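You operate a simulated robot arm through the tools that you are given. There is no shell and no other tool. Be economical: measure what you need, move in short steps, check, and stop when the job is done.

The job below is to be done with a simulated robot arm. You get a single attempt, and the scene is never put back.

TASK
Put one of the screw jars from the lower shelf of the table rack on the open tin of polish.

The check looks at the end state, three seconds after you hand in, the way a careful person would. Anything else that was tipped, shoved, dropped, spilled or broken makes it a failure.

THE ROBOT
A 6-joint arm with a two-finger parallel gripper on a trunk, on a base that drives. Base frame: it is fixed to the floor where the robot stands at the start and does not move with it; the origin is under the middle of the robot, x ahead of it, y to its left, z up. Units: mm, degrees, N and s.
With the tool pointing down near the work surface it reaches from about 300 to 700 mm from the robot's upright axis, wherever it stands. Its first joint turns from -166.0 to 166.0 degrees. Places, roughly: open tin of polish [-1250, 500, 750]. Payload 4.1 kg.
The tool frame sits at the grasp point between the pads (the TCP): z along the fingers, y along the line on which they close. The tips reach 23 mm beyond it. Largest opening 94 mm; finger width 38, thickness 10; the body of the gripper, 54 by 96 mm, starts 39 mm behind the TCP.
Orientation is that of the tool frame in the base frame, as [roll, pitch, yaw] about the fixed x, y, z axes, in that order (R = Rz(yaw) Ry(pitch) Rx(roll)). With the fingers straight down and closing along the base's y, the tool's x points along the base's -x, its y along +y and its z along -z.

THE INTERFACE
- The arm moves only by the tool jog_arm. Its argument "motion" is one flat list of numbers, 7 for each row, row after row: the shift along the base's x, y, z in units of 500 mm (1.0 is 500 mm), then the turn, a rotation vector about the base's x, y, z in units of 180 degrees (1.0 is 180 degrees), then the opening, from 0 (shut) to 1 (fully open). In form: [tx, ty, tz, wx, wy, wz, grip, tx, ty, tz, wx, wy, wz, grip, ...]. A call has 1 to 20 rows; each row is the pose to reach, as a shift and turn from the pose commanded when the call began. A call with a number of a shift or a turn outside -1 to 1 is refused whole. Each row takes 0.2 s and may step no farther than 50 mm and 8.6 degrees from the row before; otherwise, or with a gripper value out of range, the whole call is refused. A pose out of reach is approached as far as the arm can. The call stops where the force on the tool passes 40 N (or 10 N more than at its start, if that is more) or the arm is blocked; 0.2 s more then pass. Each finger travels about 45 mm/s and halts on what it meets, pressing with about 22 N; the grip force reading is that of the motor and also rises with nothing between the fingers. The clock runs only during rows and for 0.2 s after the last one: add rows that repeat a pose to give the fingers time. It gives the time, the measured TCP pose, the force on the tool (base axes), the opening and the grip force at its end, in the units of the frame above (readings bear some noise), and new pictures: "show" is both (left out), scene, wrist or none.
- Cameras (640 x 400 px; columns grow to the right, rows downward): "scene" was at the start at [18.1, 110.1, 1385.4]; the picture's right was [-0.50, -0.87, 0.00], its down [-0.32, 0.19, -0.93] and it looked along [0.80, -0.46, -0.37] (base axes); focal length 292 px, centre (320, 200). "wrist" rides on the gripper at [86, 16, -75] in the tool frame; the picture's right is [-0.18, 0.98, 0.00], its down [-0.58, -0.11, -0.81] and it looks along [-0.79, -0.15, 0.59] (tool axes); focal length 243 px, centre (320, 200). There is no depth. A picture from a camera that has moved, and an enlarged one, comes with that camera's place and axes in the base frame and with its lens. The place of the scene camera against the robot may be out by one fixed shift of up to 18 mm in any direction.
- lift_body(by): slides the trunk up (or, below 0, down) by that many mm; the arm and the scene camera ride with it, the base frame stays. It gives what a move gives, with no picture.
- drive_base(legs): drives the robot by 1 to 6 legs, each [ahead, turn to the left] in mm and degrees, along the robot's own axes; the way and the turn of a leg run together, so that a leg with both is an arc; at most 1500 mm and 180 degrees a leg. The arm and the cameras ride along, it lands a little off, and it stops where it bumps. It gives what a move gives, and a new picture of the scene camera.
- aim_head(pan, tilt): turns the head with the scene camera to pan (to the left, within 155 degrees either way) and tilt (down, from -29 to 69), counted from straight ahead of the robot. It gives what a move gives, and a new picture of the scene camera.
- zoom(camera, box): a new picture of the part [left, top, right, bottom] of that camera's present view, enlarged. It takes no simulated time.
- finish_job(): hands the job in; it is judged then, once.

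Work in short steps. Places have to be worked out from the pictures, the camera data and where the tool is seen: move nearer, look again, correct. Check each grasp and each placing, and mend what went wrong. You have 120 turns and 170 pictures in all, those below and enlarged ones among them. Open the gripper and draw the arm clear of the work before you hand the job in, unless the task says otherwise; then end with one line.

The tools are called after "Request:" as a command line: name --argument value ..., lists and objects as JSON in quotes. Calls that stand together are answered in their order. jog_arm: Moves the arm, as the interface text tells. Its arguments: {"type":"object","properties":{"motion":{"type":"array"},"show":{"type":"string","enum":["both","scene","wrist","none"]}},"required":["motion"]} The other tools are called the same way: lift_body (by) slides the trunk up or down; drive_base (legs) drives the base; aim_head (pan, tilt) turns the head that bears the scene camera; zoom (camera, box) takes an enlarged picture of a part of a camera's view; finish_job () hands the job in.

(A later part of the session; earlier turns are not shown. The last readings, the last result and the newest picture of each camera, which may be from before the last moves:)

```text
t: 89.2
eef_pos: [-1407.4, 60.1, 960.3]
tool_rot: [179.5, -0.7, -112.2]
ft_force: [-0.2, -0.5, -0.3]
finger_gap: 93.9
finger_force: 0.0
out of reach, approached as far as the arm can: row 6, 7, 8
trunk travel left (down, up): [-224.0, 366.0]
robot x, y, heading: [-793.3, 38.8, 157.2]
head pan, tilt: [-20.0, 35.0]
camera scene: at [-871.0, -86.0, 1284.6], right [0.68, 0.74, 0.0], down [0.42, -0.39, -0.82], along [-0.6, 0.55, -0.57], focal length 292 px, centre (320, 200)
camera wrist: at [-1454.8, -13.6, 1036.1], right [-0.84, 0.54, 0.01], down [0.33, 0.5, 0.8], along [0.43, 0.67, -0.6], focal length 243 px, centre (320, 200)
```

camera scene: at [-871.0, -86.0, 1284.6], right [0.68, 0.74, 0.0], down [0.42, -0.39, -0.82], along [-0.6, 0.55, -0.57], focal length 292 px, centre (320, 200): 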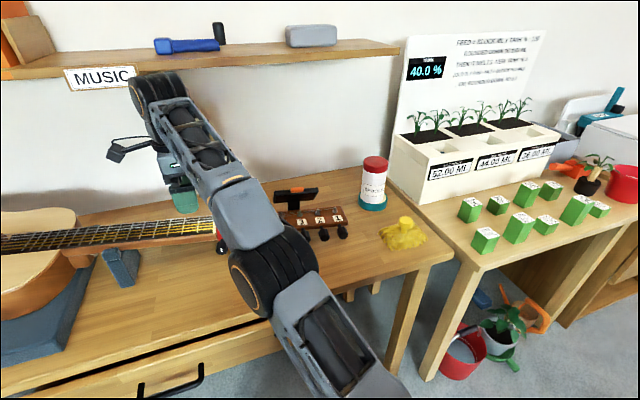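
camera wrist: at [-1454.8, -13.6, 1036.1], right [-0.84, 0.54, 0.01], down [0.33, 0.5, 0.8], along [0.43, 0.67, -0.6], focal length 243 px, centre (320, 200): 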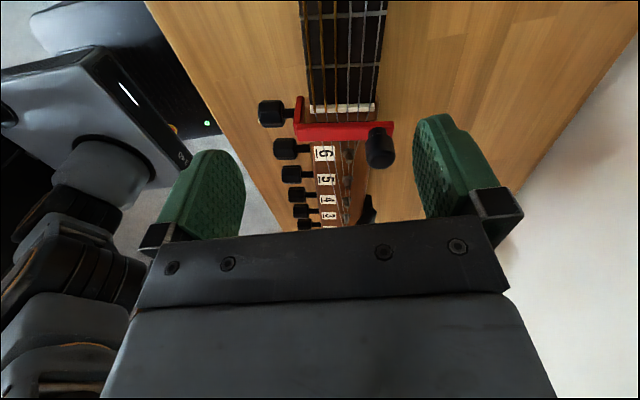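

The nut is at about (-1407,99) and the neck is ~57 wide, running at roughly 58°. I align the tool (−11°), shift over the neck left of the nut, and descend part way.

Request:
jog_arm --motion '[-0.015, 0, -0.03, 0, 0, -0.02, 1, -0.03, 0, -0.06, 0, 0, -0.04, 1, -0.046, 0, -0.09, 0, 0, -0.058, 1, -0.046, 0, -0.12, 0, 0, -0.058, 1]' --show "both"

```text
t: 90.2
eef_pos: [-1428.0, 58.8, 901.4]
tool_rot: [179.4, -0.8, -122.8]
ft_force: [0.6, 0.2, 0.2]
finger_gap: 94.1
finger_force: 0.0
trunk travel left (down, up): [-224.0, 366.0]
robot x, y, heading: [-795.6, 40.6, 157.4]
head pan, tilt: [-20.0, 35.0]
camera scene: at [-870.5, -85.7, 1284.7], right [0.68, 0.74, 0.0], down [0.42, -0.39, -0.82], along [-0.6, 0.55, -0.57], focal length 292 px, centre (320, 200)
camera wrist: at [-1487.6, -6.0, 977.7], right [-0.73, 0.69, 0.01], down [0.42, 0.43, 0.8], along [0.54, 0.58, -0.6], focal length 243 px, centre (320, 200)
```

scene: 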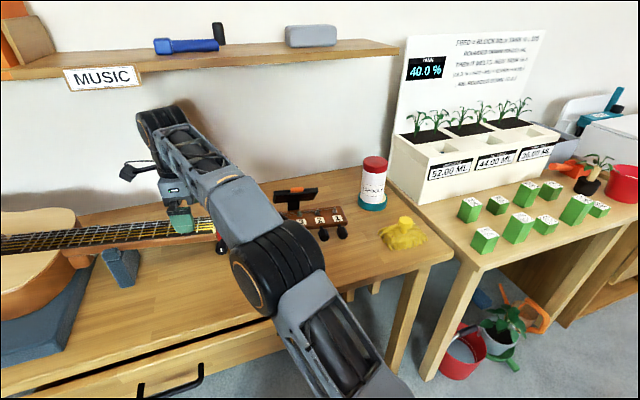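
wrist: 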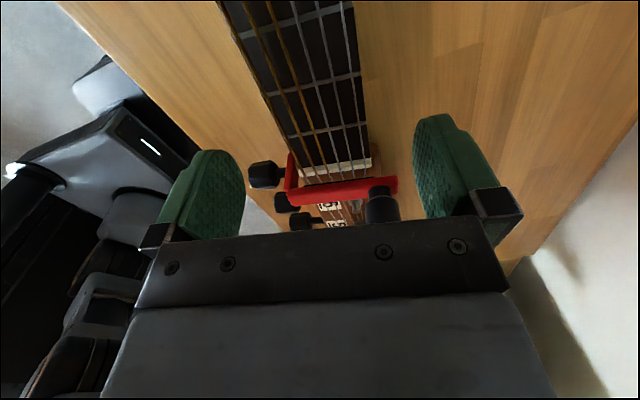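

The neck is centred between the fingers and 50 mm from the nut. I lower to z≈842 with a small +2.5° alignment and check.

Request:
jog_arm --motion '[0, 0, -0.03, 0, 0, 0.014, 1, 0, 0, -0.06, 0, 0, 0.014, 1, 0, 0, -0.09, 0, 0, 0.014, 1, 0, 0, -0.12, 0, 0, 0.014, 1]' --show "both"

Request:
zoom --camera "scene" --box '[80, 150, 280, 275]'

```text
t: 91.2
eef_pos: [-1428.8, 57.2, 842.4]
tool_rot: [179.4, -0.9, -120.2]
ft_force: [0.1, -0.1, 0.4]
finger_gap: 93.9
finger_force: 0.1
trunk travel left (down, up): [-224.0, 366.0]
robot x, y, heading: [-793.9, 44.0, 157.2]
head pan, tilt: [-20.0, 35.0]
camera scene: at [-870.2, -85.7, 1284.8], right [0.68, 0.74, 0.0], down [0.42, -0.39, -0.82], along [-0.6, 0.55, -0.57], focal length 292 px, centre (320, 200)
camera wrist: at [-1484.6, -9.0, 918.1], right [-0.76, 0.65, 0.01], down [0.4, 0.45, 0.8], along [0.52, 0.61, -0.6], focal length 243 px, centre (320, 200)
```

scene: 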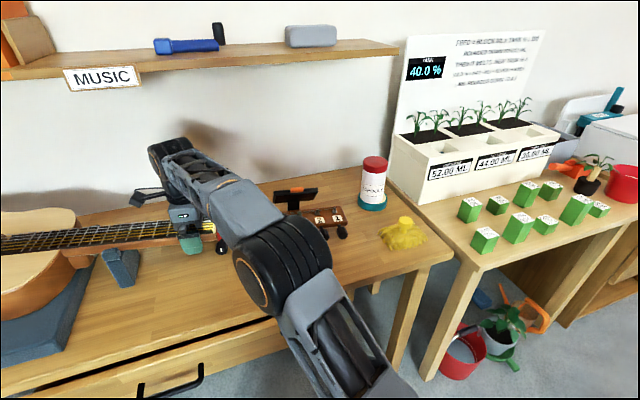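
wrist: 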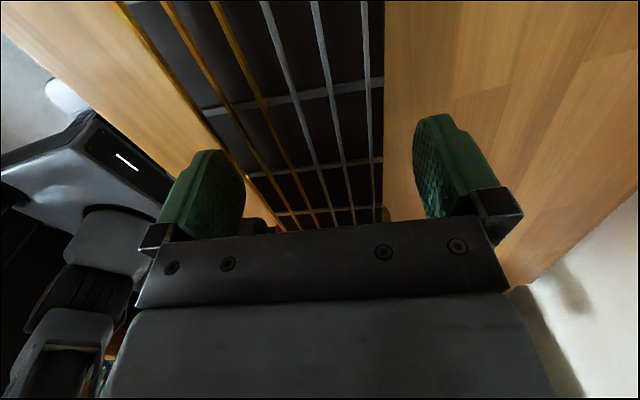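

```text
3.20 times, centred on (180, 212) of scene
camera zoom: at [-870.2, -85.7, 1284.8], right [0.68, 0.74, 0.0], down [0.42, -0.39, -0.82], along [-0.6, 0.55, -0.57], focal length 935 px, centre (768, 160)
```

zoom: 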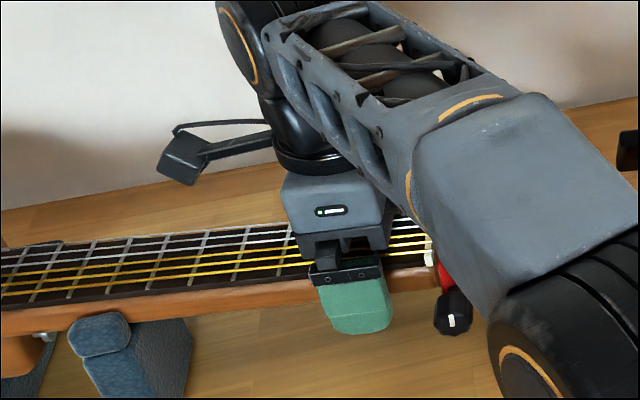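

The fingers straddle the neck, so I close on it.

Request:
jog_arm --motion '[0, 0, 0, 0, 0, 0, 0.8, 0, 0, 0, 0, 0, 0, 0.65, 0, 0, 0, 0, 0, 0, 0.5, 0, 0, 0, 0, 0, 0, 0.3, 0, 0, 0, 0, 0, 0, 0.3]' --show "wrist"

```text
t: 92.4
eef_pos: [-1427.5, 57.6, 842.1]
tool_rot: [179.4, -0.8, -120.3]
ft_force: [-5.5, 1.7, -0.4]
finger_gap: 54.6
finger_force: 21.9
trunk travel left (down, up): [-224.0, 366.0]
robot x, y, heading: [-796.1, 46.5, 157.3]
head pan, tilt: [-20.0, 35.0]
camera wrist: at [-1485.1, -8.6, 917.8], right [-0.76, 0.65, 0.01], down [0.4, 0.45, 0.8], along [0.52, 0.61, -0.6], focal length 243 px, centre (320, 200)
```

wrist: 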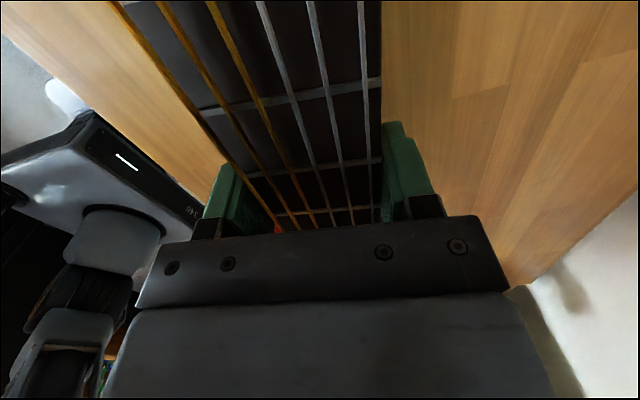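

Gripped at 54.6 mm. I lift slightly and ease the neck back toward its original place (≈ −8, +27 mm, +7° yaw), watching the force.

Request:
jog_arm --motion '[0, 0, 0.01, 0, 0, 0, 0.3, 0, 0, 0.024, 0, 0, 0, 0.3, -0.004, 0.011, 0.024, 0, 0, 0.008, 0.3, -0.007, 0.022, 0.024, 0, 0, 0.016, 0.3, -0.01, 0.033, 0.024, 0, 0, 0.024, 0.3, -0.013, 0.043, 0.024, 0, 0, 0.032, 0.3, -0.017, 0.054, 0.024, 0, 0, 0.039, 0.3]' --show "both"

```text
t: 94.0
eef_pos: [-1437.9, 83.1, 854.4]
tool_rot: [179.3, -0.8, -113.0]
ft_force: [-1.9, -3.8, -2.3]
finger_gap: 55.6
finger_force: 21.9
trunk travel left (down, up): [-224.0, 366.0]
robot x, y, heading: [-795.2, 45.3, 157.1]
head pan, tilt: [-20.0, 35.0]
camera scene: at [-870.8, -86.0, 1284.7], right [0.68, 0.74, 0.0], down [0.42, -0.39, -0.82], along [-0.6, 0.56, -0.57], focal length 292 px, centre (320, 200)
camera wrist: at [-1486.2, 11.0, 930.9], right [-0.83, 0.56, 0.01], down [0.34, 0.5, 0.8], along [0.44, 0.66, -0.6], focal length 243 px, centre (320, 200)
```

scene: 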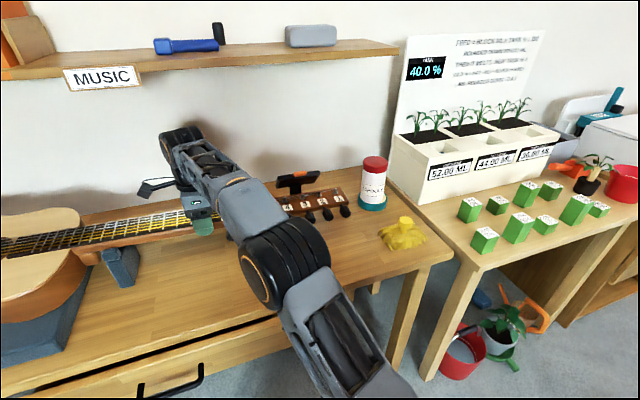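
wrist: 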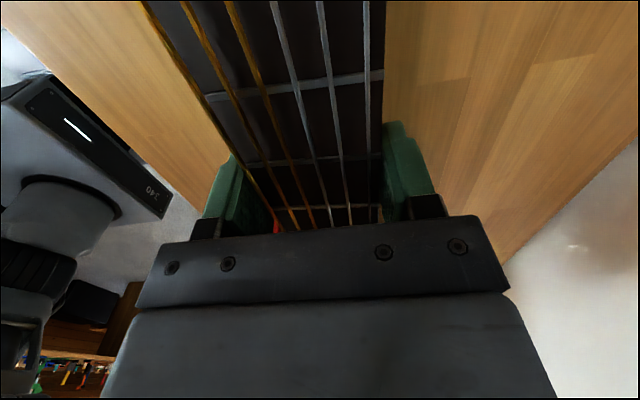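

The neck followed. I zoom to compare the knob positions with the predicted original ones (knob 1 should appear near (345,205) from this height).

Request:
zoom --camera "scene" --box '[200, 140, 400, 265]'

Request:
zoom --camera "scene" --box '[0, 180, 240, 330]'

```text
3.20 times, centred on (300, 202) of scene
camera zoom: at [-870.8, -86.0, 1284.7], right [0.68, 0.74, 0.0], down [0.42, -0.39, -0.82], along [-0.6, 0.56, -0.57], focal length 935 px, centre (384, 192)
```

zoom: 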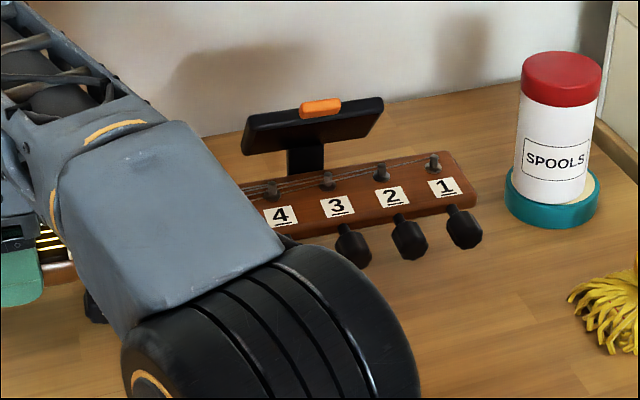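

```text
2.67 times, centred on (120, 255) of scene
camera zoom: at [-870.8, -86.0, 1284.7], right [0.68, 0.74, 0.0], down [0.42, -0.39, -0.82], along [-0.6, 0.56, -0.57], focal length 779 px, centre (853, 53)
```

zoom: 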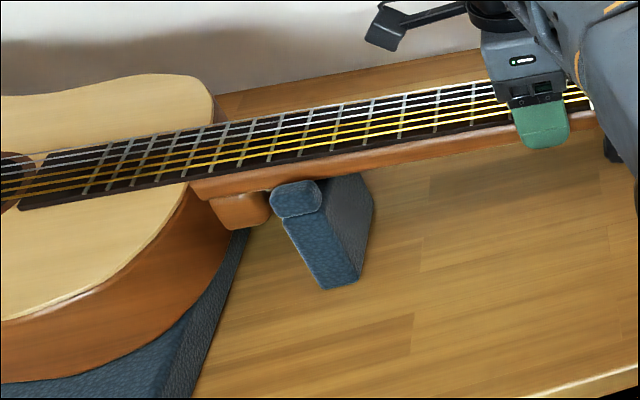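

The match is close: knob 1's column agrees, and its row is ~6 px low, meaning slightly toward me and lower. I correct by (−3,+6) mm, +1.5° and 5 mm up.

Request:
jog_arm --motion '[-0.003, 0.006, 0.01, 0, 0, 0.004, 0.3, -0.006, 0.011, 0.01, 0, 0, 0.008, 0.3, -0.006, 0.011, 0.01, 0, 0, 0.008, 0.3]' --show "scene"

Request:
zoom --camera "scene" --box '[200, 140, 400, 265]'

```text
t: 94.8
eef_pos: [-1441.5, 88.0, 858.5]
tool_rot: [179.5, -0.7, -111.6]
ft_force: [2.5, -4.0, -8.4]
finger_gap: 55.6
finger_force: 22.0
trunk travel left (down, up): [-224.0, 366.0]
robot x, y, heading: [-793.3, 39.8, 157.4]
head pan, tilt: [-20.0, 35.0]
camera scene: at [-870.5, -86.1, 1284.7], right [0.68, 0.74, 0.0], down [0.42, -0.39, -0.82], along [-0.6, 0.56, -0.57], focal length 292 px, centre (320, 200)
```

scene: 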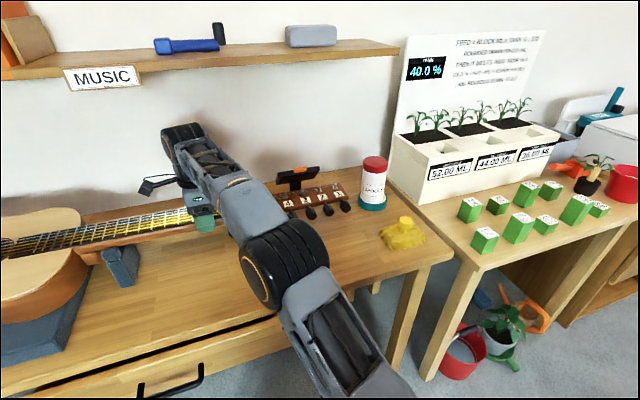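

```text
3.20 times, centred on (300, 202) of scene
camera zoom: at [-870.5, -86.1, 1284.7], right [0.68, 0.74, 0.0], down [0.42, -0.39, -0.82], along [-0.6, 0.56, -0.57], focal length 935 px, centre (384, 192)
```

zoom: 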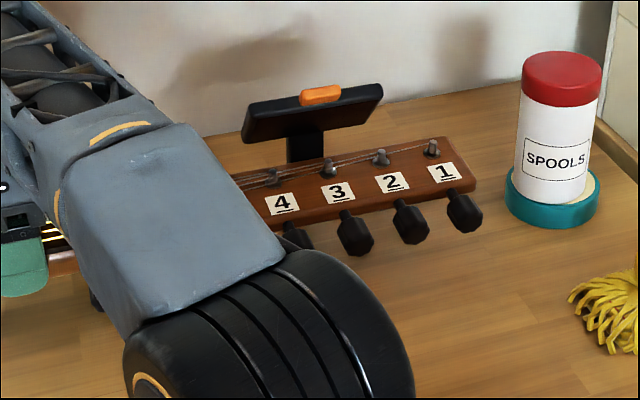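

The knobs now match to within ~2 px, but the hand is carrying weight (Fz −8). I lower until the load comes off, then open.

Request:
jog_arm --motion '[0, 0, -0.006, 0, 0, 0, 0.3, 0, 0, -0.012, 0, 0, 0, 0.3, 0, 0, -0.018, 0, 0, 0, 0.3]' --show "none"

Request:
jog_arm --motion '[0, 0, 0, 0, 0, 0, 0.62, 0, 0, 0, 0, 0, 0, 0.66, 0, 0, 0, 0, 0, 0, 0.75, 0, 0, 0, 0, 0, 0, 1, 0, 0, 0, 0, 0, 0, 1, 0, 0, 0, 0, 0, 0, 1]' --show "both"

Request:
zoom --camera "scene" --box '[200, 140, 400, 265]'

```text
t: 95.6
eef_pos: [-1440.6, 90.1, 851.9]
tool_rot: [179.2, -0.9, -111.9]
ft_force: [-5.2, 1.1, 5.4]
finger_gap: 54.3
finger_force: 22.1
trunk travel left (down, up): [-224.0, 366.0]
robot x, y, heading: [-797.1, 43.3, 157.2]
head pan, tilt: [-20.0, 35.0]
```

```text
t: 97.0
eef_pos: [-1440.0, 88.9, 851.7]
tool_rot: [179.3, -0.8, -111.8]
ft_force: [0.5, -0.1, -0.1]
finger_gap: 93.8
finger_force: 0.0
trunk travel left (down, up): [-224.0, 366.0]
robot x, y, heading: [-797.8, 40.1, 157.5]
head pan, tilt: [-20.0, 35.0]
camera scene: at [-870.3, -85.7, 1284.8], right [0.68, 0.74, 0.0], down [0.42, -0.39, -0.82], along [-0.6, 0.55, -0.57], focal length 292 px, centre (320, 200)
camera wrist: at [-1486.8, 14.8, 926.5], right [-0.84, 0.54, 0.01], down [0.33, 0.51, 0.8], along [0.42, 0.68, -0.6], focal length 243 px, centre (320, 200)
```

scene: 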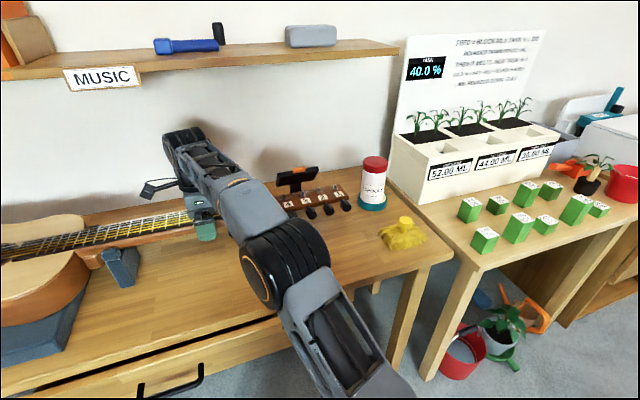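
wrist: 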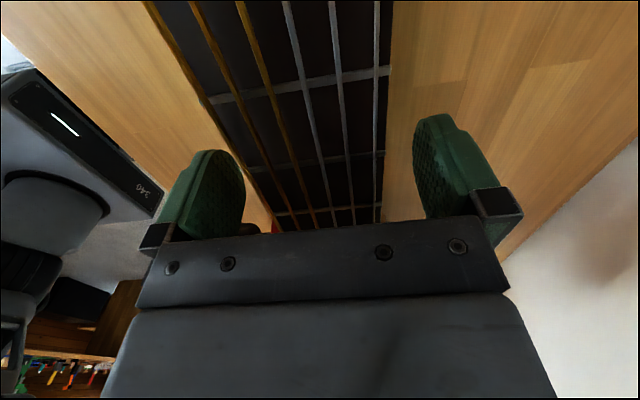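

```text
3.20 times, centred on (300, 202) of scene
camera zoom: at [-870.3, -85.7, 1284.8], right [0.68, 0.74, 0.0], down [0.42, -0.39, -0.82], along [-0.6, 0.55, -0.57], focal length 935 px, centre (384, 192)
```

zoom: 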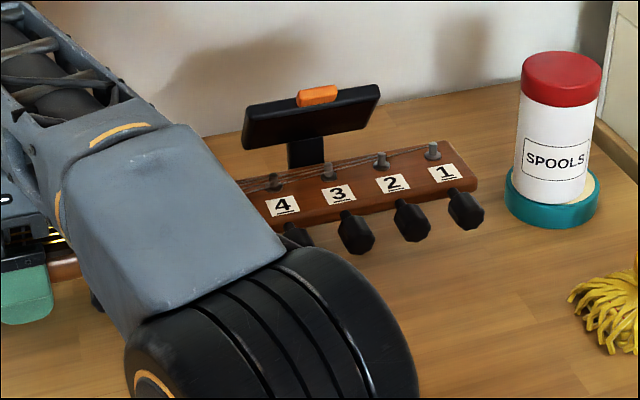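

Released, and the headstock stays at its target within ~1–2 px. I lift the hand straight up, then pull it back toward me over the free table edge.

Request:
jog_arm --motion '[0, 0, 0.03, 0, 0, 0, 1, 0, 0, 0.07, 0, 0, 0, 1, 0, 0, 0.12, 0, 0, 0, 1, 0, 0, 0.17, 0, 0, 0, 1, 0.03, -0.005, 0.21, 0, 0, 0, 1, 0.09, 0.0, 0.24, 0, 0, 0, 1, 0.17, 0.0, 0.27, 0, 0, 0, 1]' --show "scene"

```text
t: 98.6
eef_pos: [-1353.8, 89.4, 984.2]
tool_rot: [179.4, -0.8, -111.8]
ft_force: [-0.9, -0.1, -0.8]
finger_gap: 93.8
finger_force: 0.1
out of reach, approached as far as the arm can: row 3, 4, 5
trunk travel left (down, up): [-224.0, 366.0]
robot x, y, heading: [-793.5, 44.4, 157.4]
head pan, tilt: [-20.0, 35.0]
camera scene: at [-870.9, -85.7, 1284.7], right [0.68, 0.74, 0.0], down [0.42, -0.39, -0.82], along [-0.6, 0.55, -0.57], focal length 292 px, centre (320, 200)
```

scene: 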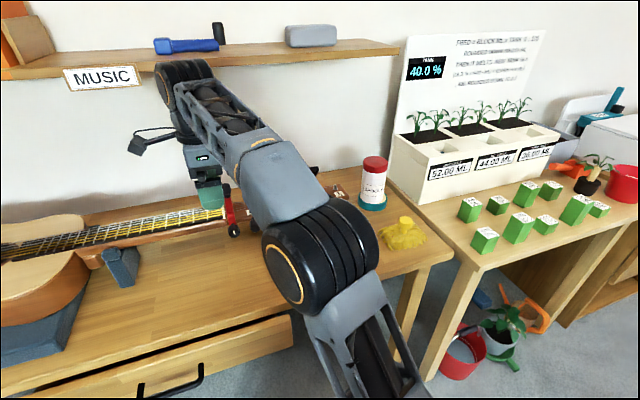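

Clear of the capo. I retract to about (-1180,150), still high, then lower the trunk back by 120 mm for a like-for-like comparison.

Request:
jog_arm --motion '[0.07, 0.024, 0.01, 0, 0, 0, 1, 0.14, 0.048, 0.03, 0, 0, 0, 1, 0.21, 0.072, 0.06, 0, 0, 0, 1, 0.28, 0.096, 0.08, 0, 0, 0, 1, 0.348, 0.12, 0.1, 0, 0, 0, 1]' --show "scene"

```text
t: 99.8
eef_pos: [-1181.9, 150.0, 1038.6]
tool_rot: [179.6, -0.7, -111.7]
ft_force: [-0.1, 0.5, 0.3]
finger_gap: 93.9
finger_force: 0.0
trunk travel left (down, up): [-224.0, 366.0]
robot x, y, heading: [-790.4, 40.3, 157.2]
head pan, tilt: [-20.0, 35.0]
camera scene: at [-870.6, -85.8, 1284.7], right [0.68, 0.74, 0.0], down [0.42, -0.39, -0.82], along [-0.6, 0.55, -0.57], focal length 292 px, centre (320, 200)
```

scene: 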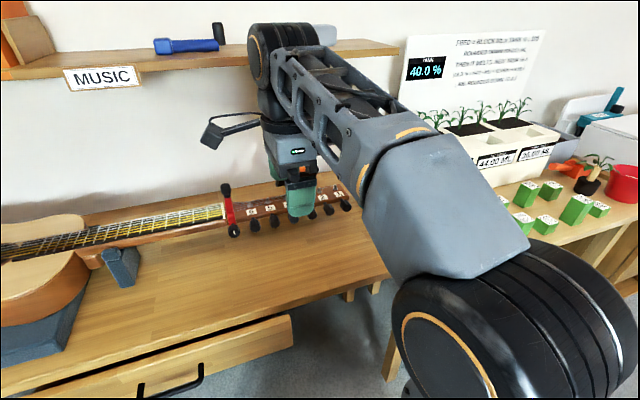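

Clear all round; I lower the trunk and compare with the original view.

Request:
lift_body --by -120

Request:
aim_head --pan -20 --tilt 35

Request:
zoom --camera "scene" --box '[0, 120, 240, 270]'

```text
t: 101.3
eef_pos: [-1179.6, 150.7, 917.9]
tool_rot: [179.5, -0.8, -111.8]
ft_force: [-0.2, 0.5, 0.0]
finger_gap: 94.0
finger_force: 0.1
trunk travel left (down, up): [-104.0, 486.0]
robot x, y, heading: [-791.7, 40.3, 157.4]
head pan, tilt: [-20.0, 35.0]
```

```text
t: 101.9
eef_pos: [-1180.6, 149.6, 919.1]
tool_rot: [179.4, -0.8, -111.8]
ft_force: [0.4, 1.0, -0.5]
finger_gap: 93.8
finger_force: 0.1
trunk travel left (down, up): [-104.0, 486.0]
robot x, y, heading: [-795.8, 41.4, 157.1]
head pan, tilt: [-20.0, 35.0]
camera scene: at [-870.2, -85.7, 1164.8], right [0.68, 0.74, 0.0], down [0.42, -0.39, -0.82], along [-0.6, 0.55, -0.57], focal length 292 px, centre (320, 200)
```

scene: 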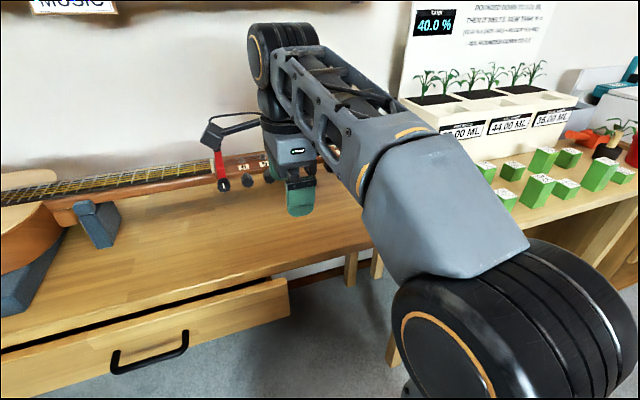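

```text
2.67 times, centred on (120, 195) of scene
camera zoom: at [-870.2, -85.7, 1164.8], right [0.68, 0.74, 0.0], down [0.42, -0.39, -0.82], along [-0.6, 0.55, -0.57], focal length 779 px, centre (853, 213)
```

zoom: 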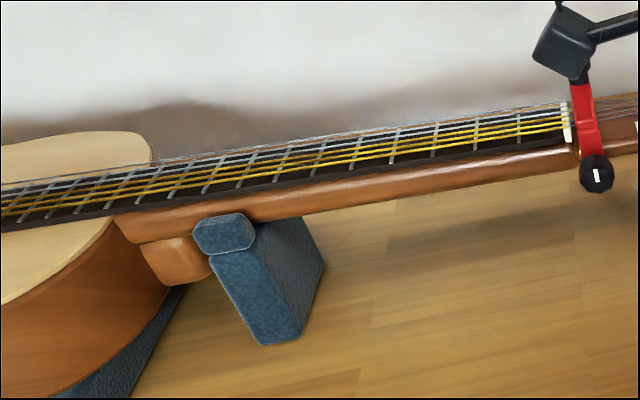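

The capo knob is now at (224,185) against (221,184.5) originally, a few mm off. I swing the arm away to the right over open floor to see the headstock too.

Request:
jog_arm --motion '[0.028, 0.082, 0, 0, 0, -0.0333, 1, 0.064, 0.158, 0, 0, 0, -0.0667, 1, 0.106, 0.23, 0, 0, 0, -0.1, 1, 0.158, 0.296, 0, 0, 0, -0.1333, 1, 0.214, 0.358, 0, 0, 0, -0.1667, 1, 0.278, 0.412, 0, 0, 0, -0.2, 1, 0.346, 0.46, 0, 0, 0, -0.2333, 1, 0.42, 0.502, 0, 0, 0, -0.2667, 1]' --show "scene"

Request:
zoom --camera "scene" --box '[160, 80, 400, 230]'

```text
t: 103.7
eef_pos: [-970.2, 401.1, 920.0]
tool_rot: [179.4, -0.7, -159.7]
ft_force: [0.1, -0.7, 0.0]
finger_gap: 94.1
finger_force: 0.0
trunk travel left (down, up): [-104.0, 486.0]
robot x, y, heading: [-792.4, 42.4, 157.0]
head pan, tilt: [-20.0, 35.0]
camera scene: at [-870.4, -85.8, 1164.7], right [0.68, 0.74, 0.0], down [0.42, -0.39, -0.82], along [-0.6, 0.56, -0.57], focal length 292 px, centre (320, 200)
```

scene: 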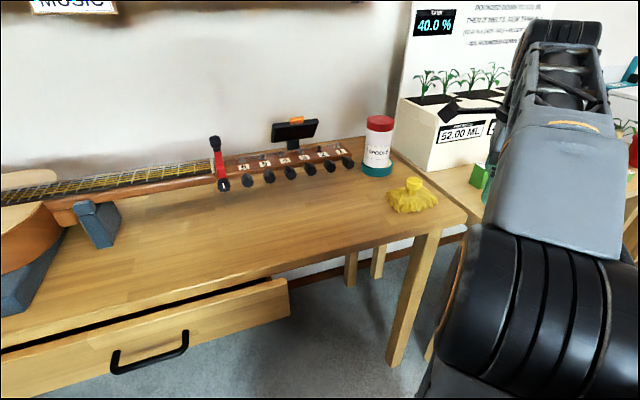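

```text
2.67 times, centred on (280, 155) of scene
camera zoom: at [-870.4, -85.8, 1164.7], right [0.68, 0.74, 0.0], down [0.42, -0.39, -0.82], along [-0.6, 0.56, -0.57], focal length 779 px, centre (427, 320)
```

zoom: 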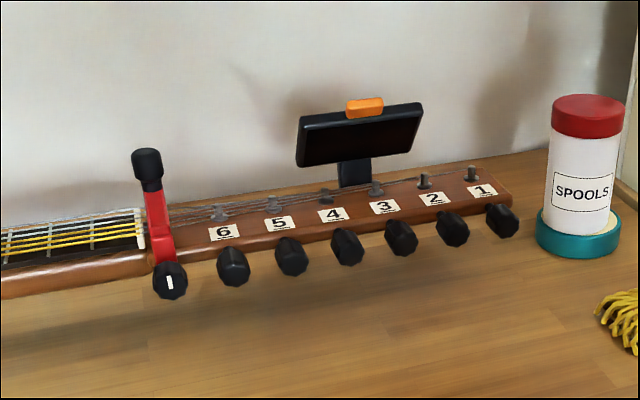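

The guitar's knobs and capo are back within about 3 px of the original. But the clip-on tuner screen looks tilted: its top sits lower and leans toward me compared with earlier views, probably nudged by the hand. I raise the trunk and bring the hand in front of it with the camera facing the wall to inspect.

Request:
lift_body --by 120

Request:
jog_arm --motion '[-0.031, -0.02, 0, 0, 0, 0.0448, 1, -0.062, -0.04, 0, 0, 0, 0.0895, 1, -0.093, -0.06, 0, 0, 0, 0.1343, 1, -0.124, -0.08, 0, 0, 0, 0.1791, 1, -0.155, -0.1, 0, 0, 0, 0.2239, 1, -0.186, -0.12, 0, 0, 0, 0.2686, 1, -0.217, -0.14, 0, 0, 0, 0.3134, 1, -0.248, -0.16, 0, 0, 0, 0.3582, 1, -0.278, -0.18, 0, 0, 0, 0.4029, 1, -0.309, -0.2, 0, 0, 0, 0.4477, 1, -0.34, -0.22, 0, 0, 0, 0.4925, 1, -0.371, -0.24, 0, 0, 0, 0.5372, 1, -0.402, -0.26, 0, 0, 0, 0.582, 1, -0.433, -0.28, 0, 0, 0, 0.6268, 1, -0.464, -0.3, 0, 0, 0, 0.6716, 1, -0.495, -0.32, 0, 0, 0, 0.7163, 1, -0.526, -0.34, 0, 0, 0, 0.7611, 1]' --show "both"

```text
t: 105.2
eef_pos: [-970.2, 400.0, 1040.4]
tool_rot: [179.4, -0.8, -159.7]
ft_force: [0.8, 0.4, -0.7]
finger_gap: 94.1
finger_force: 0.1
trunk travel left (down, up): [-224.0, 366.0]
robot x, y, heading: [-796.9, 42.4, 157.6]
head pan, tilt: [-20.0, 35.0]
```

```text
t: 108.8
eef_pos: [-1236.4, 232.7, 1038.5]
tool_rot: [179.3, -0.8, -22.7]
ft_force: [-0.5, 0.0, 0.1]
finger_gap: 94.2
finger_force: 0.0
trunk travel left (down, up): [-224.0, 366.0]
robot x, y, heading: [-793.4, 42.1, 157.0]
head pan, tilt: [-20.0, 35.0]
camera scene: at [-870.1, -85.7, 1284.8], right [0.68, 0.74, 0.0], down [0.42, -0.39, -0.82], along [-0.6, 0.55, -0.57], focal length 292 px, centre (320, 200)
camera wrist: at [-1162.1, 184.0, 1114.4], right [-0.55, -0.84, 0.01], down [-0.5, 0.34, 0.8], along [-0.67, 0.43, -0.6], focal length 243 px, centre (320, 200)
```

scene: 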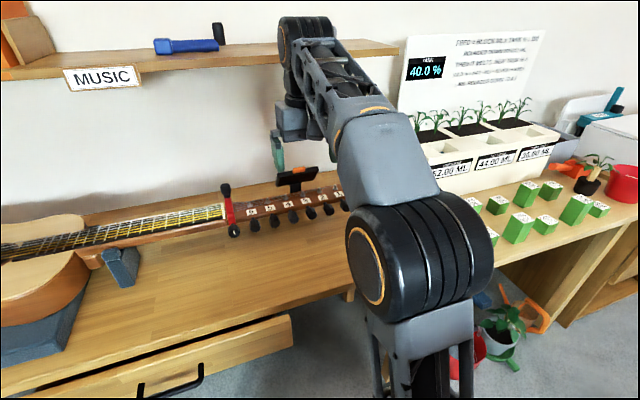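
wrist: 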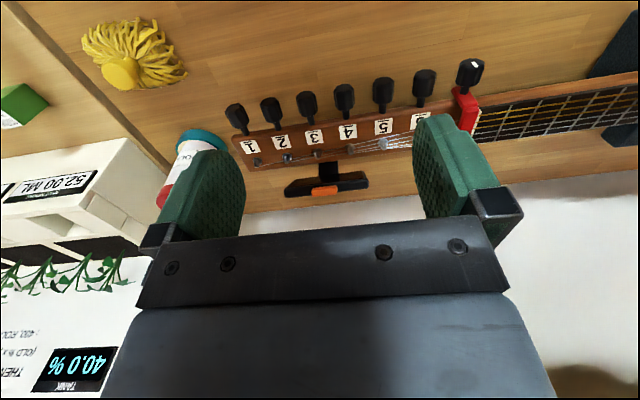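

I zoom on the tuner screen in the wrist view.

Request:
zoom --camera "wrist" --box '[210, 90, 450, 240]'

Request:
zoom --camera "scene" --box '[200, 120, 400, 245]'

```text
2.67 times, centred on (330, 165) of wrist
camera zoom: at [-1162.1, 184.0, 1114.4], right [-0.55, -0.84, 0.01], down [-0.5, 0.34, 0.8], along [-0.67, 0.43, -0.6], focal length 647 px, centre (293, 293)
```

zoom: 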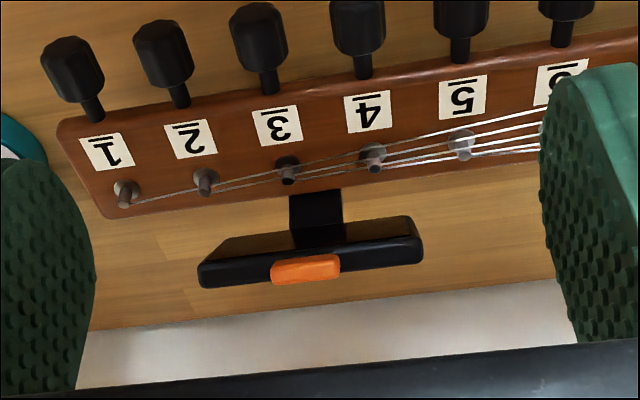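

```text
3.20 times, centred on (300, 182) of scene
camera zoom: at [-870.1, -85.7, 1284.8], right [0.68, 0.74, 0.0], down [0.42, -0.39, -0.82], along [-0.6, 0.55, -0.57], focal length 935 px, centre (384, 256)
```

zoom: 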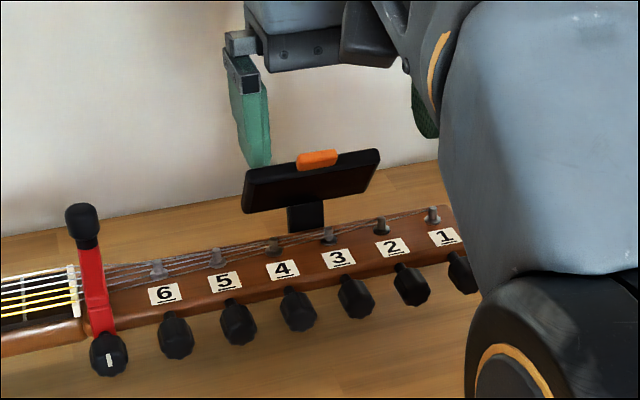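

The screen is indeed pitched about 30° forward, with its top edge near (-1320,275,965). With the fingers shut I'll push its face gently back toward the wall. First I close, lower in front of it, and approach.

Request:
jog_arm --motion '[0, 0, -0.05, 0, 0, 0, 0.6, 0, 0, -0.1, 0, 0, 0, 0.2, 0, 0, -0.15, 0, 0, 0, 0, 0, 0, -0.15, 0, 0, 0, 0, -0.05, 0.021, -0.15, 0, 0, 0, 0, -0.085, 0.036, -0.15, 0, 0, 0, 0]' --show "both"

Request:
zoom --camera "scene" --box '[200, 120, 400, 245]'

```text
t: 110.2
eef_pos: [-1276.3, 248.4, 966.2]
tool_rot: [179.4, -0.8, -22.7]
ft_force: [0.8, -0.4, 0.2]
finger_gap: 0.0
finger_force: 22.0
trunk travel left (down, up): [-224.0, 366.0]
robot x, y, heading: [-792.0, 42.4, 157.4]
head pan, tilt: [-20.0, 35.0]
camera scene: at [-870.1, -85.7, 1284.8], right [0.68, 0.74, 0.0], down [0.42, -0.39, -0.82], along [-0.6, 0.55, -0.57], focal length 292 px, centre (320, 200)
camera wrist: at [-1204.0, 200.4, 1041.7], right [-0.55, -0.83, 0.01], down [-0.5, 0.34, 0.8], along [-0.67, 0.43, -0.6], focal length 243 px, centre (320, 200)
```

scene: 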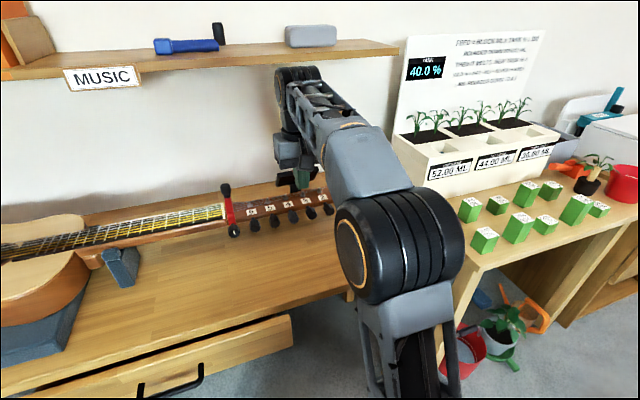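
wrist: 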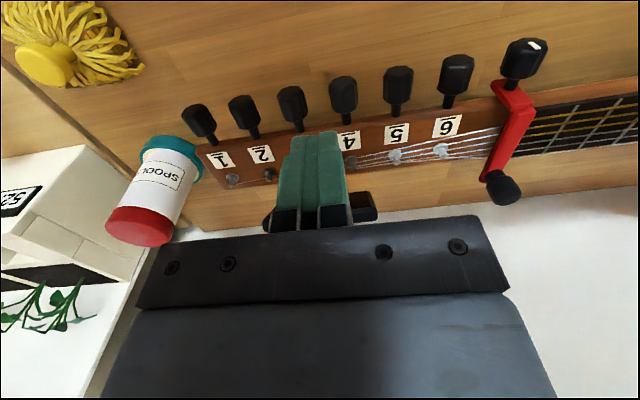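

```text
3.20 times, centred on (300, 182) of scene
camera zoom: at [-870.1, -85.7, 1284.8], right [0.68, 0.74, 0.0], down [0.42, -0.39, -0.82], along [-0.6, 0.55, -0.57], focal length 935 px, centre (384, 256)
```

zoom: 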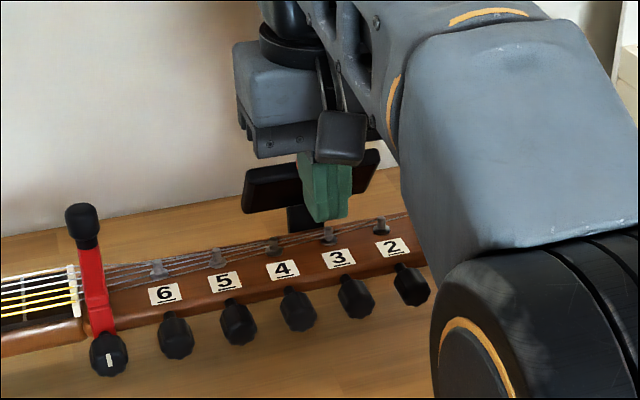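

The fingertips are just in front of the screen at z≈943. I push forward in small steps and watch the force.

Request:
jog_arm --motion '[-0.018, 0.008, 0, 0, 0, 0, 0, -0.037, 0.016, 0, 0, 0, 0, 0, -0.055, 0.024, 0, 0, 0, 0, 0]' --show "scene"

Request:
zoom --camera "scene" --box '[200, 120, 400, 245]'

```text
t: 111.0
eef_pos: [-1303.6, 260.4, 964.2]
tool_rot: [179.4, -0.8, -22.7]
ft_force: [0.7, 0.0, -0.1]
finger_gap: 0.3
finger_force: 21.6
trunk travel left (down, up): [-224.0, 366.0]
robot x, y, heading: [-797.6, 42.4, 157.6]
head pan, tilt: [-20.0, 35.0]
camera scene: at [-870.2, -85.7, 1284.8], right [0.68, 0.74, 0.0], down [0.42, -0.39, -0.82], along [-0.6, 0.55, -0.57], focal length 292 px, centre (320, 200)
```

scene: 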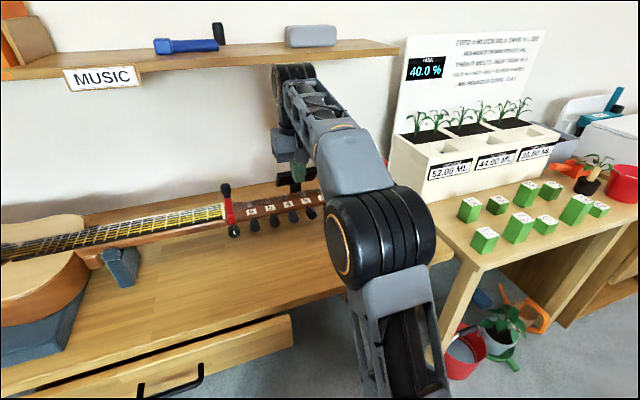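

```text
3.20 times, centred on (300, 182) of scene
camera zoom: at [-870.2, -85.7, 1284.8], right [0.68, 0.74, 0.0], down [0.42, -0.39, -0.82], along [-0.6, 0.55, -0.57], focal length 935 px, centre (384, 256)
```

zoom: 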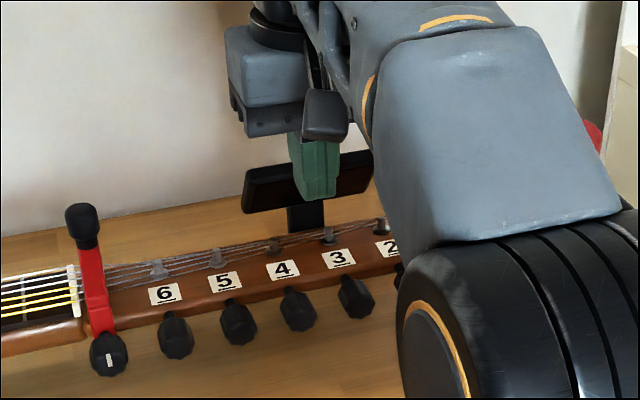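

No contact yet and the screen is unmoved. I continue by another 16 mm.

Request:
jog_arm --motion '[-0.015, 0.006, 0, 0, 0, 0, 0, -0.03, 0.013, 0, 0, 0, 0, 0]' --show "wrist"

Request:
zoom --camera "scene" --box '[200, 120, 400, 245]'

```text
t: 111.6
eef_pos: [-1318.5, 266.1, 964.3]
tool_rot: [179.4, -1.0, -22.7]
ft_force: [0.5, 0.5, 0.2]
finger_gap: 0.0
finger_force: 21.7
trunk travel left (down, up): [-224.0, 366.0]
robot x, y, heading: [-796.0, 41.1, 157.5]
head pan, tilt: [-20.0, 35.0]
camera wrist: at [-1245.8, 219.1, 1039.9], right [-0.55, -0.83, 0.01], down [-0.5, 0.34, 0.8], along [-0.67, 0.43, -0.6], focal length 243 px, centre (320, 200)
```

wrist: 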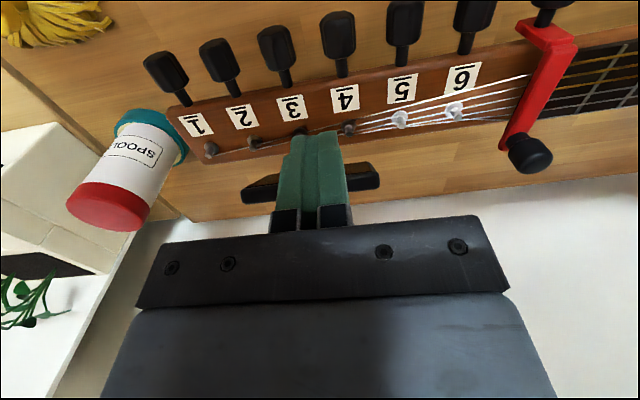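

```text
3.20 times, centred on (300, 182) of scene
camera zoom: at [-870.2, -85.7, 1284.8], right [0.68, 0.74, 0.0], down [0.42, -0.39, -0.82], along [-0.6, 0.55, -0.57], focal length 935 px, centre (384, 256)
```

zoom: 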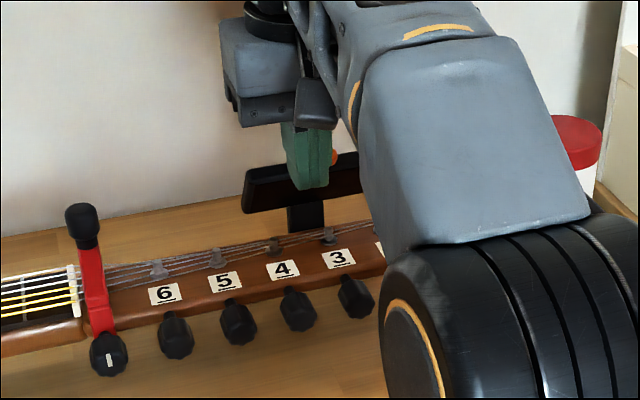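

Two wrist views now triangulate the screen's top at f≈−1360 and z≈930, so it's lower and further back than I thought and the tips were passing just above it. I back off 15 mm, lower 38 mm, and approach again.

Request:
jog_arm --motion '[0.028, -0.012, 0, 0, 0, 0, 0, 0.028, -0.012, -0.04, 0, 0, 0, 0, 0.028, -0.012, -0.076, 0, 0, 0, 0]' --show "none"

Request:
jog_arm --motion '[-0.018, 0.008, 0, 0, 0, 0, 0, -0.037, 0.016, 0, 0, 0, 0, 0]' --show "wrist"

Request:
zoom --camera "scene" --box '[200, 120, 400, 245]'

```text
t: 112.4
eef_pos: [-1305.5, 261.1, 927.5]
tool_rot: [179.4, -0.9, -22.8]
ft_force: [0.0, 0.5, 0.7]
finger_gap: 0.0
finger_force: 22.0
trunk travel left (down, up): [-224.0, 366.0]
robot x, y, heading: [-799.1, 42.9, 157.6]
head pan, tilt: [-20.0, 35.0]
```

```text
t: 113.0
eef_pos: [-1323.1, 268.6, 927.9]
tool_rot: [179.5, -0.8, -22.8]
ft_force: [0.4, 0.2, 0.3]
finger_gap: 0.2
finger_force: 22.0
trunk travel left (down, up): [-224.0, 366.0]
robot x, y, heading: [-797.9, 40.7, 157.7]
head pan, tilt: [-20.0, 35.0]
camera wrist: at [-1251.1, 219.8, 1002.6], right [-0.55, -0.83, 0.01], down [-0.5, 0.34, 0.8], along [-0.67, 0.43, -0.6], focal length 243 px, centre (320, 200)
```

wrist: 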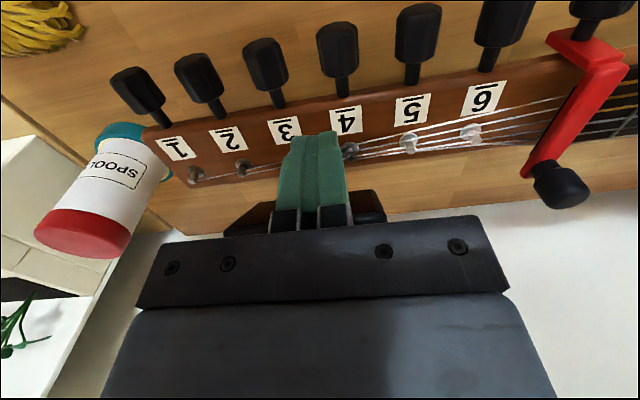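

```text
3.20 times, centred on (300, 182) of scene
camera zoom: at [-870.1, -85.7, 1284.8], right [0.68, 0.74, 0.0], down [0.42, -0.39, -0.82], along [-0.6, 0.55, -0.57], focal length 935 px, centre (384, 256)
```

zoom: 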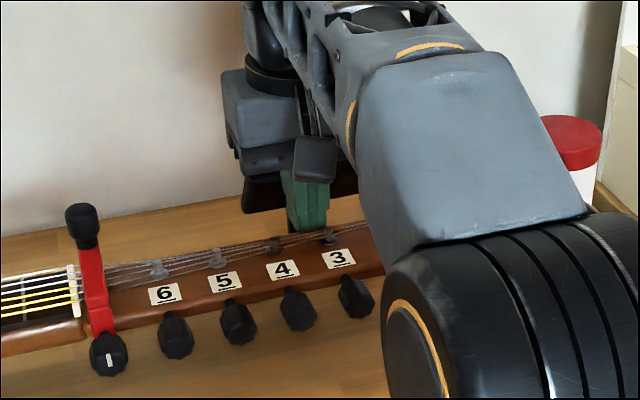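

The tips are at z 905 just before the screen face. I push in 5 mm steps.

Request:
jog_arm --motion '[-0.009, 0.004, 0, 0, 0, 0, 0, -0.018, 0.008, 0, 0, 0, 0, 0]' --show "none"

Request:
zoom --camera "scene" --box '[200, 120, 400, 245]'

Request:
jog_arm --motion '[-0.009, 0.004, 0, 0, 0, 0, 0, -0.018, 0.008, 0, 0, 0, 0, 0]' --show "none"

Request:
zoom --camera "scene" --box '[200, 120, 400, 245]'

```text
t: 113.6
eef_pos: [-1332.6, 273.1, 927.4]
tool_rot: [179.3, -0.8, -22.8]
ft_force: [-0.2, 0.3, 0.1]
finger_gap: 0.0
finger_force: 22.3
trunk travel left (down, up): [-224.0, 366.0]
robot x, y, heading: [-795.3, 43.4, 157.4]
head pan, tilt: [-20.0, 35.0]
```

```text
3.20 times, centred on (300, 182) of scene
camera zoom: at [-870.3, -85.7, 1284.8], right [0.68, 0.74, 0.0], down [0.42, -0.39, -0.82], along [-0.6, 0.55, -0.57], focal length 935 px, centre (384, 256)
```

zoom: 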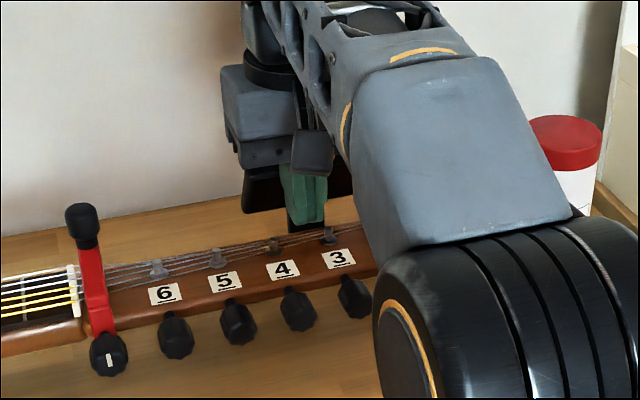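

```text
t: 114.2
eef_pos: [-1339.8, 276.0, 925.5]
tool_rot: [179.4, -0.8, -22.8]
ft_force: [-0.6, -0.3, 0.2]
finger_gap: 0.0
finger_force: 21.7
trunk travel left (down, up): [-224.0, 366.0]
robot x, y, heading: [-794.8, 41.4, 157.3]
head pan, tilt: [-20.0, 35.0]
```

```text
3.20 times, centred on (300, 182) of scene
camera zoom: at [-870.2, -85.7, 1284.8], right [0.68, 0.74, 0.0], down [0.42, -0.39, -0.82], along [-0.6, 0.55, -0.57], focal length 935 px, centre (384, 256)
```

zoom: 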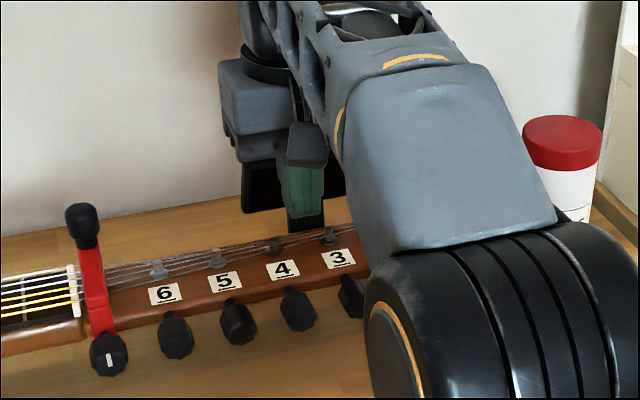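

The screen's left edge may just be starting to move. I push 8 mm more, then check.

Request:
jog_arm --motion '[-0.008, 0.003, 0, 0, 0, 0, 0, -0.015, 0.006, 0, 0, 0, 0, 0]' --show "wrist"

Request:
zoom --camera "scene" --box '[200, 120, 400, 245]'

```text
t: 114.8
eef_pos: [-1348.7, 279.5, 926.3]
tool_rot: [179.3, -0.8, -22.7]
ft_force: [0.4, 0.2, 0.3]
finger_gap: 0.0
finger_force: 22.4
trunk travel left (down, up): [-224.0, 366.0]
robot x, y, heading: [-794.0, 40.9, 157.5]
head pan, tilt: [-20.0, 35.0]
camera wrist: at [-1276.2, 231.3, 1001.6], right [-0.55, -0.83, 0.01], down [-0.5, 0.34, 0.8], along [-0.67, 0.44, -0.6], focal length 243 px, centre (320, 200)
```

wrist: 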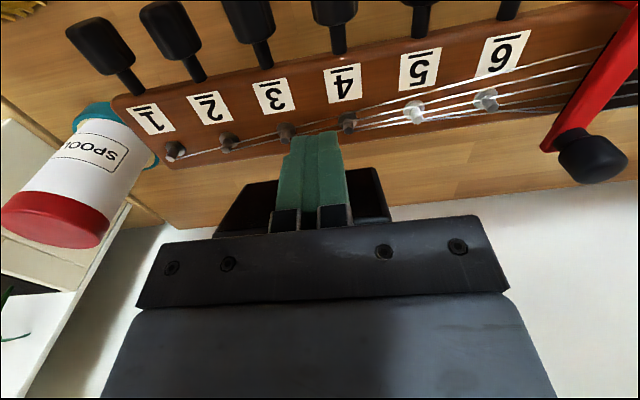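

```text
3.20 times, centred on (300, 182) of scene
camera zoom: at [-870.3, -85.7, 1284.8], right [0.68, 0.74, 0.0], down [0.42, -0.39, -0.82], along [-0.6, 0.55, -0.57], focal length 935 px, centre (384, 256)
```

zoom: 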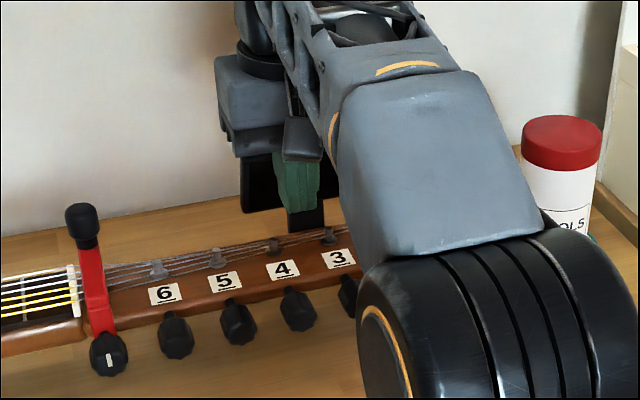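

The screen is rotating back. I retract 45 mm to compare.

Request:
jog_arm --motion '[0.04, -0.017, 0, 0, 0, 0, 0, 0.083, -0.035, 0.02, 0, 0, 0, 0, 0.15, -0.065, 0.06, 0, 0, 0, 0, 0.2, -0.1, 0.1, 0, 0, 0, 0]' --show "wrist"

Request:
zoom --camera "scene" --box '[200, 120, 400, 245]'

```text
t: 115.8
eef_pos: [-1246.2, 227.6, 977.0]
tool_rot: [179.3, -0.7, -22.8]
ft_force: [-0.3, 0.4, 0.2]
finger_gap: 0.0
finger_force: 21.5
trunk travel left (down, up): [-224.0, 366.0]
robot x, y, heading: [-795.0, 40.5, 157.4]
head pan, tilt: [-20.0, 35.0]
camera wrist: at [-1174.5, 179.9, 1052.2], right [-0.55, -0.83, 0.01], down [-0.5, 0.34, 0.8], along [-0.67, 0.44, -0.6], focal length 243 px, centre (320, 200)
```

wrist: 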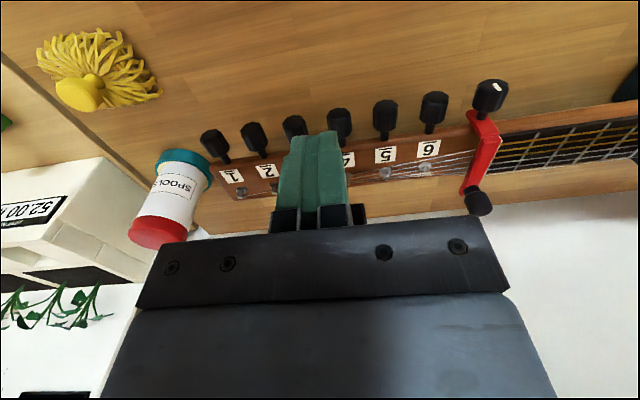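

```text
3.20 times, centred on (300, 182) of scene
camera zoom: at [-870.5, -85.5, 1284.8], right [0.68, 0.74, 0.0], down [0.42, -0.39, -0.82], along [-0.6, 0.55, -0.57], focal length 935 px, centre (384, 256)
```

zoom: 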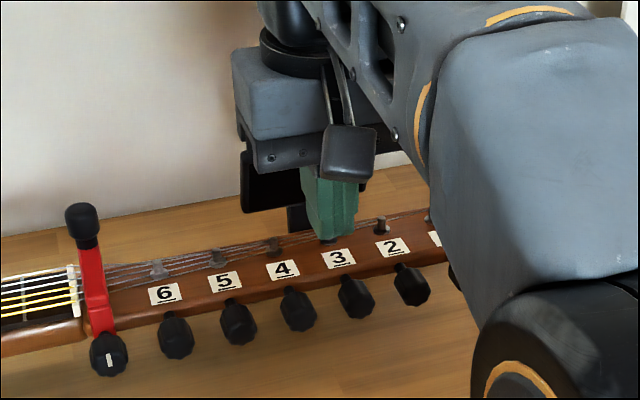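

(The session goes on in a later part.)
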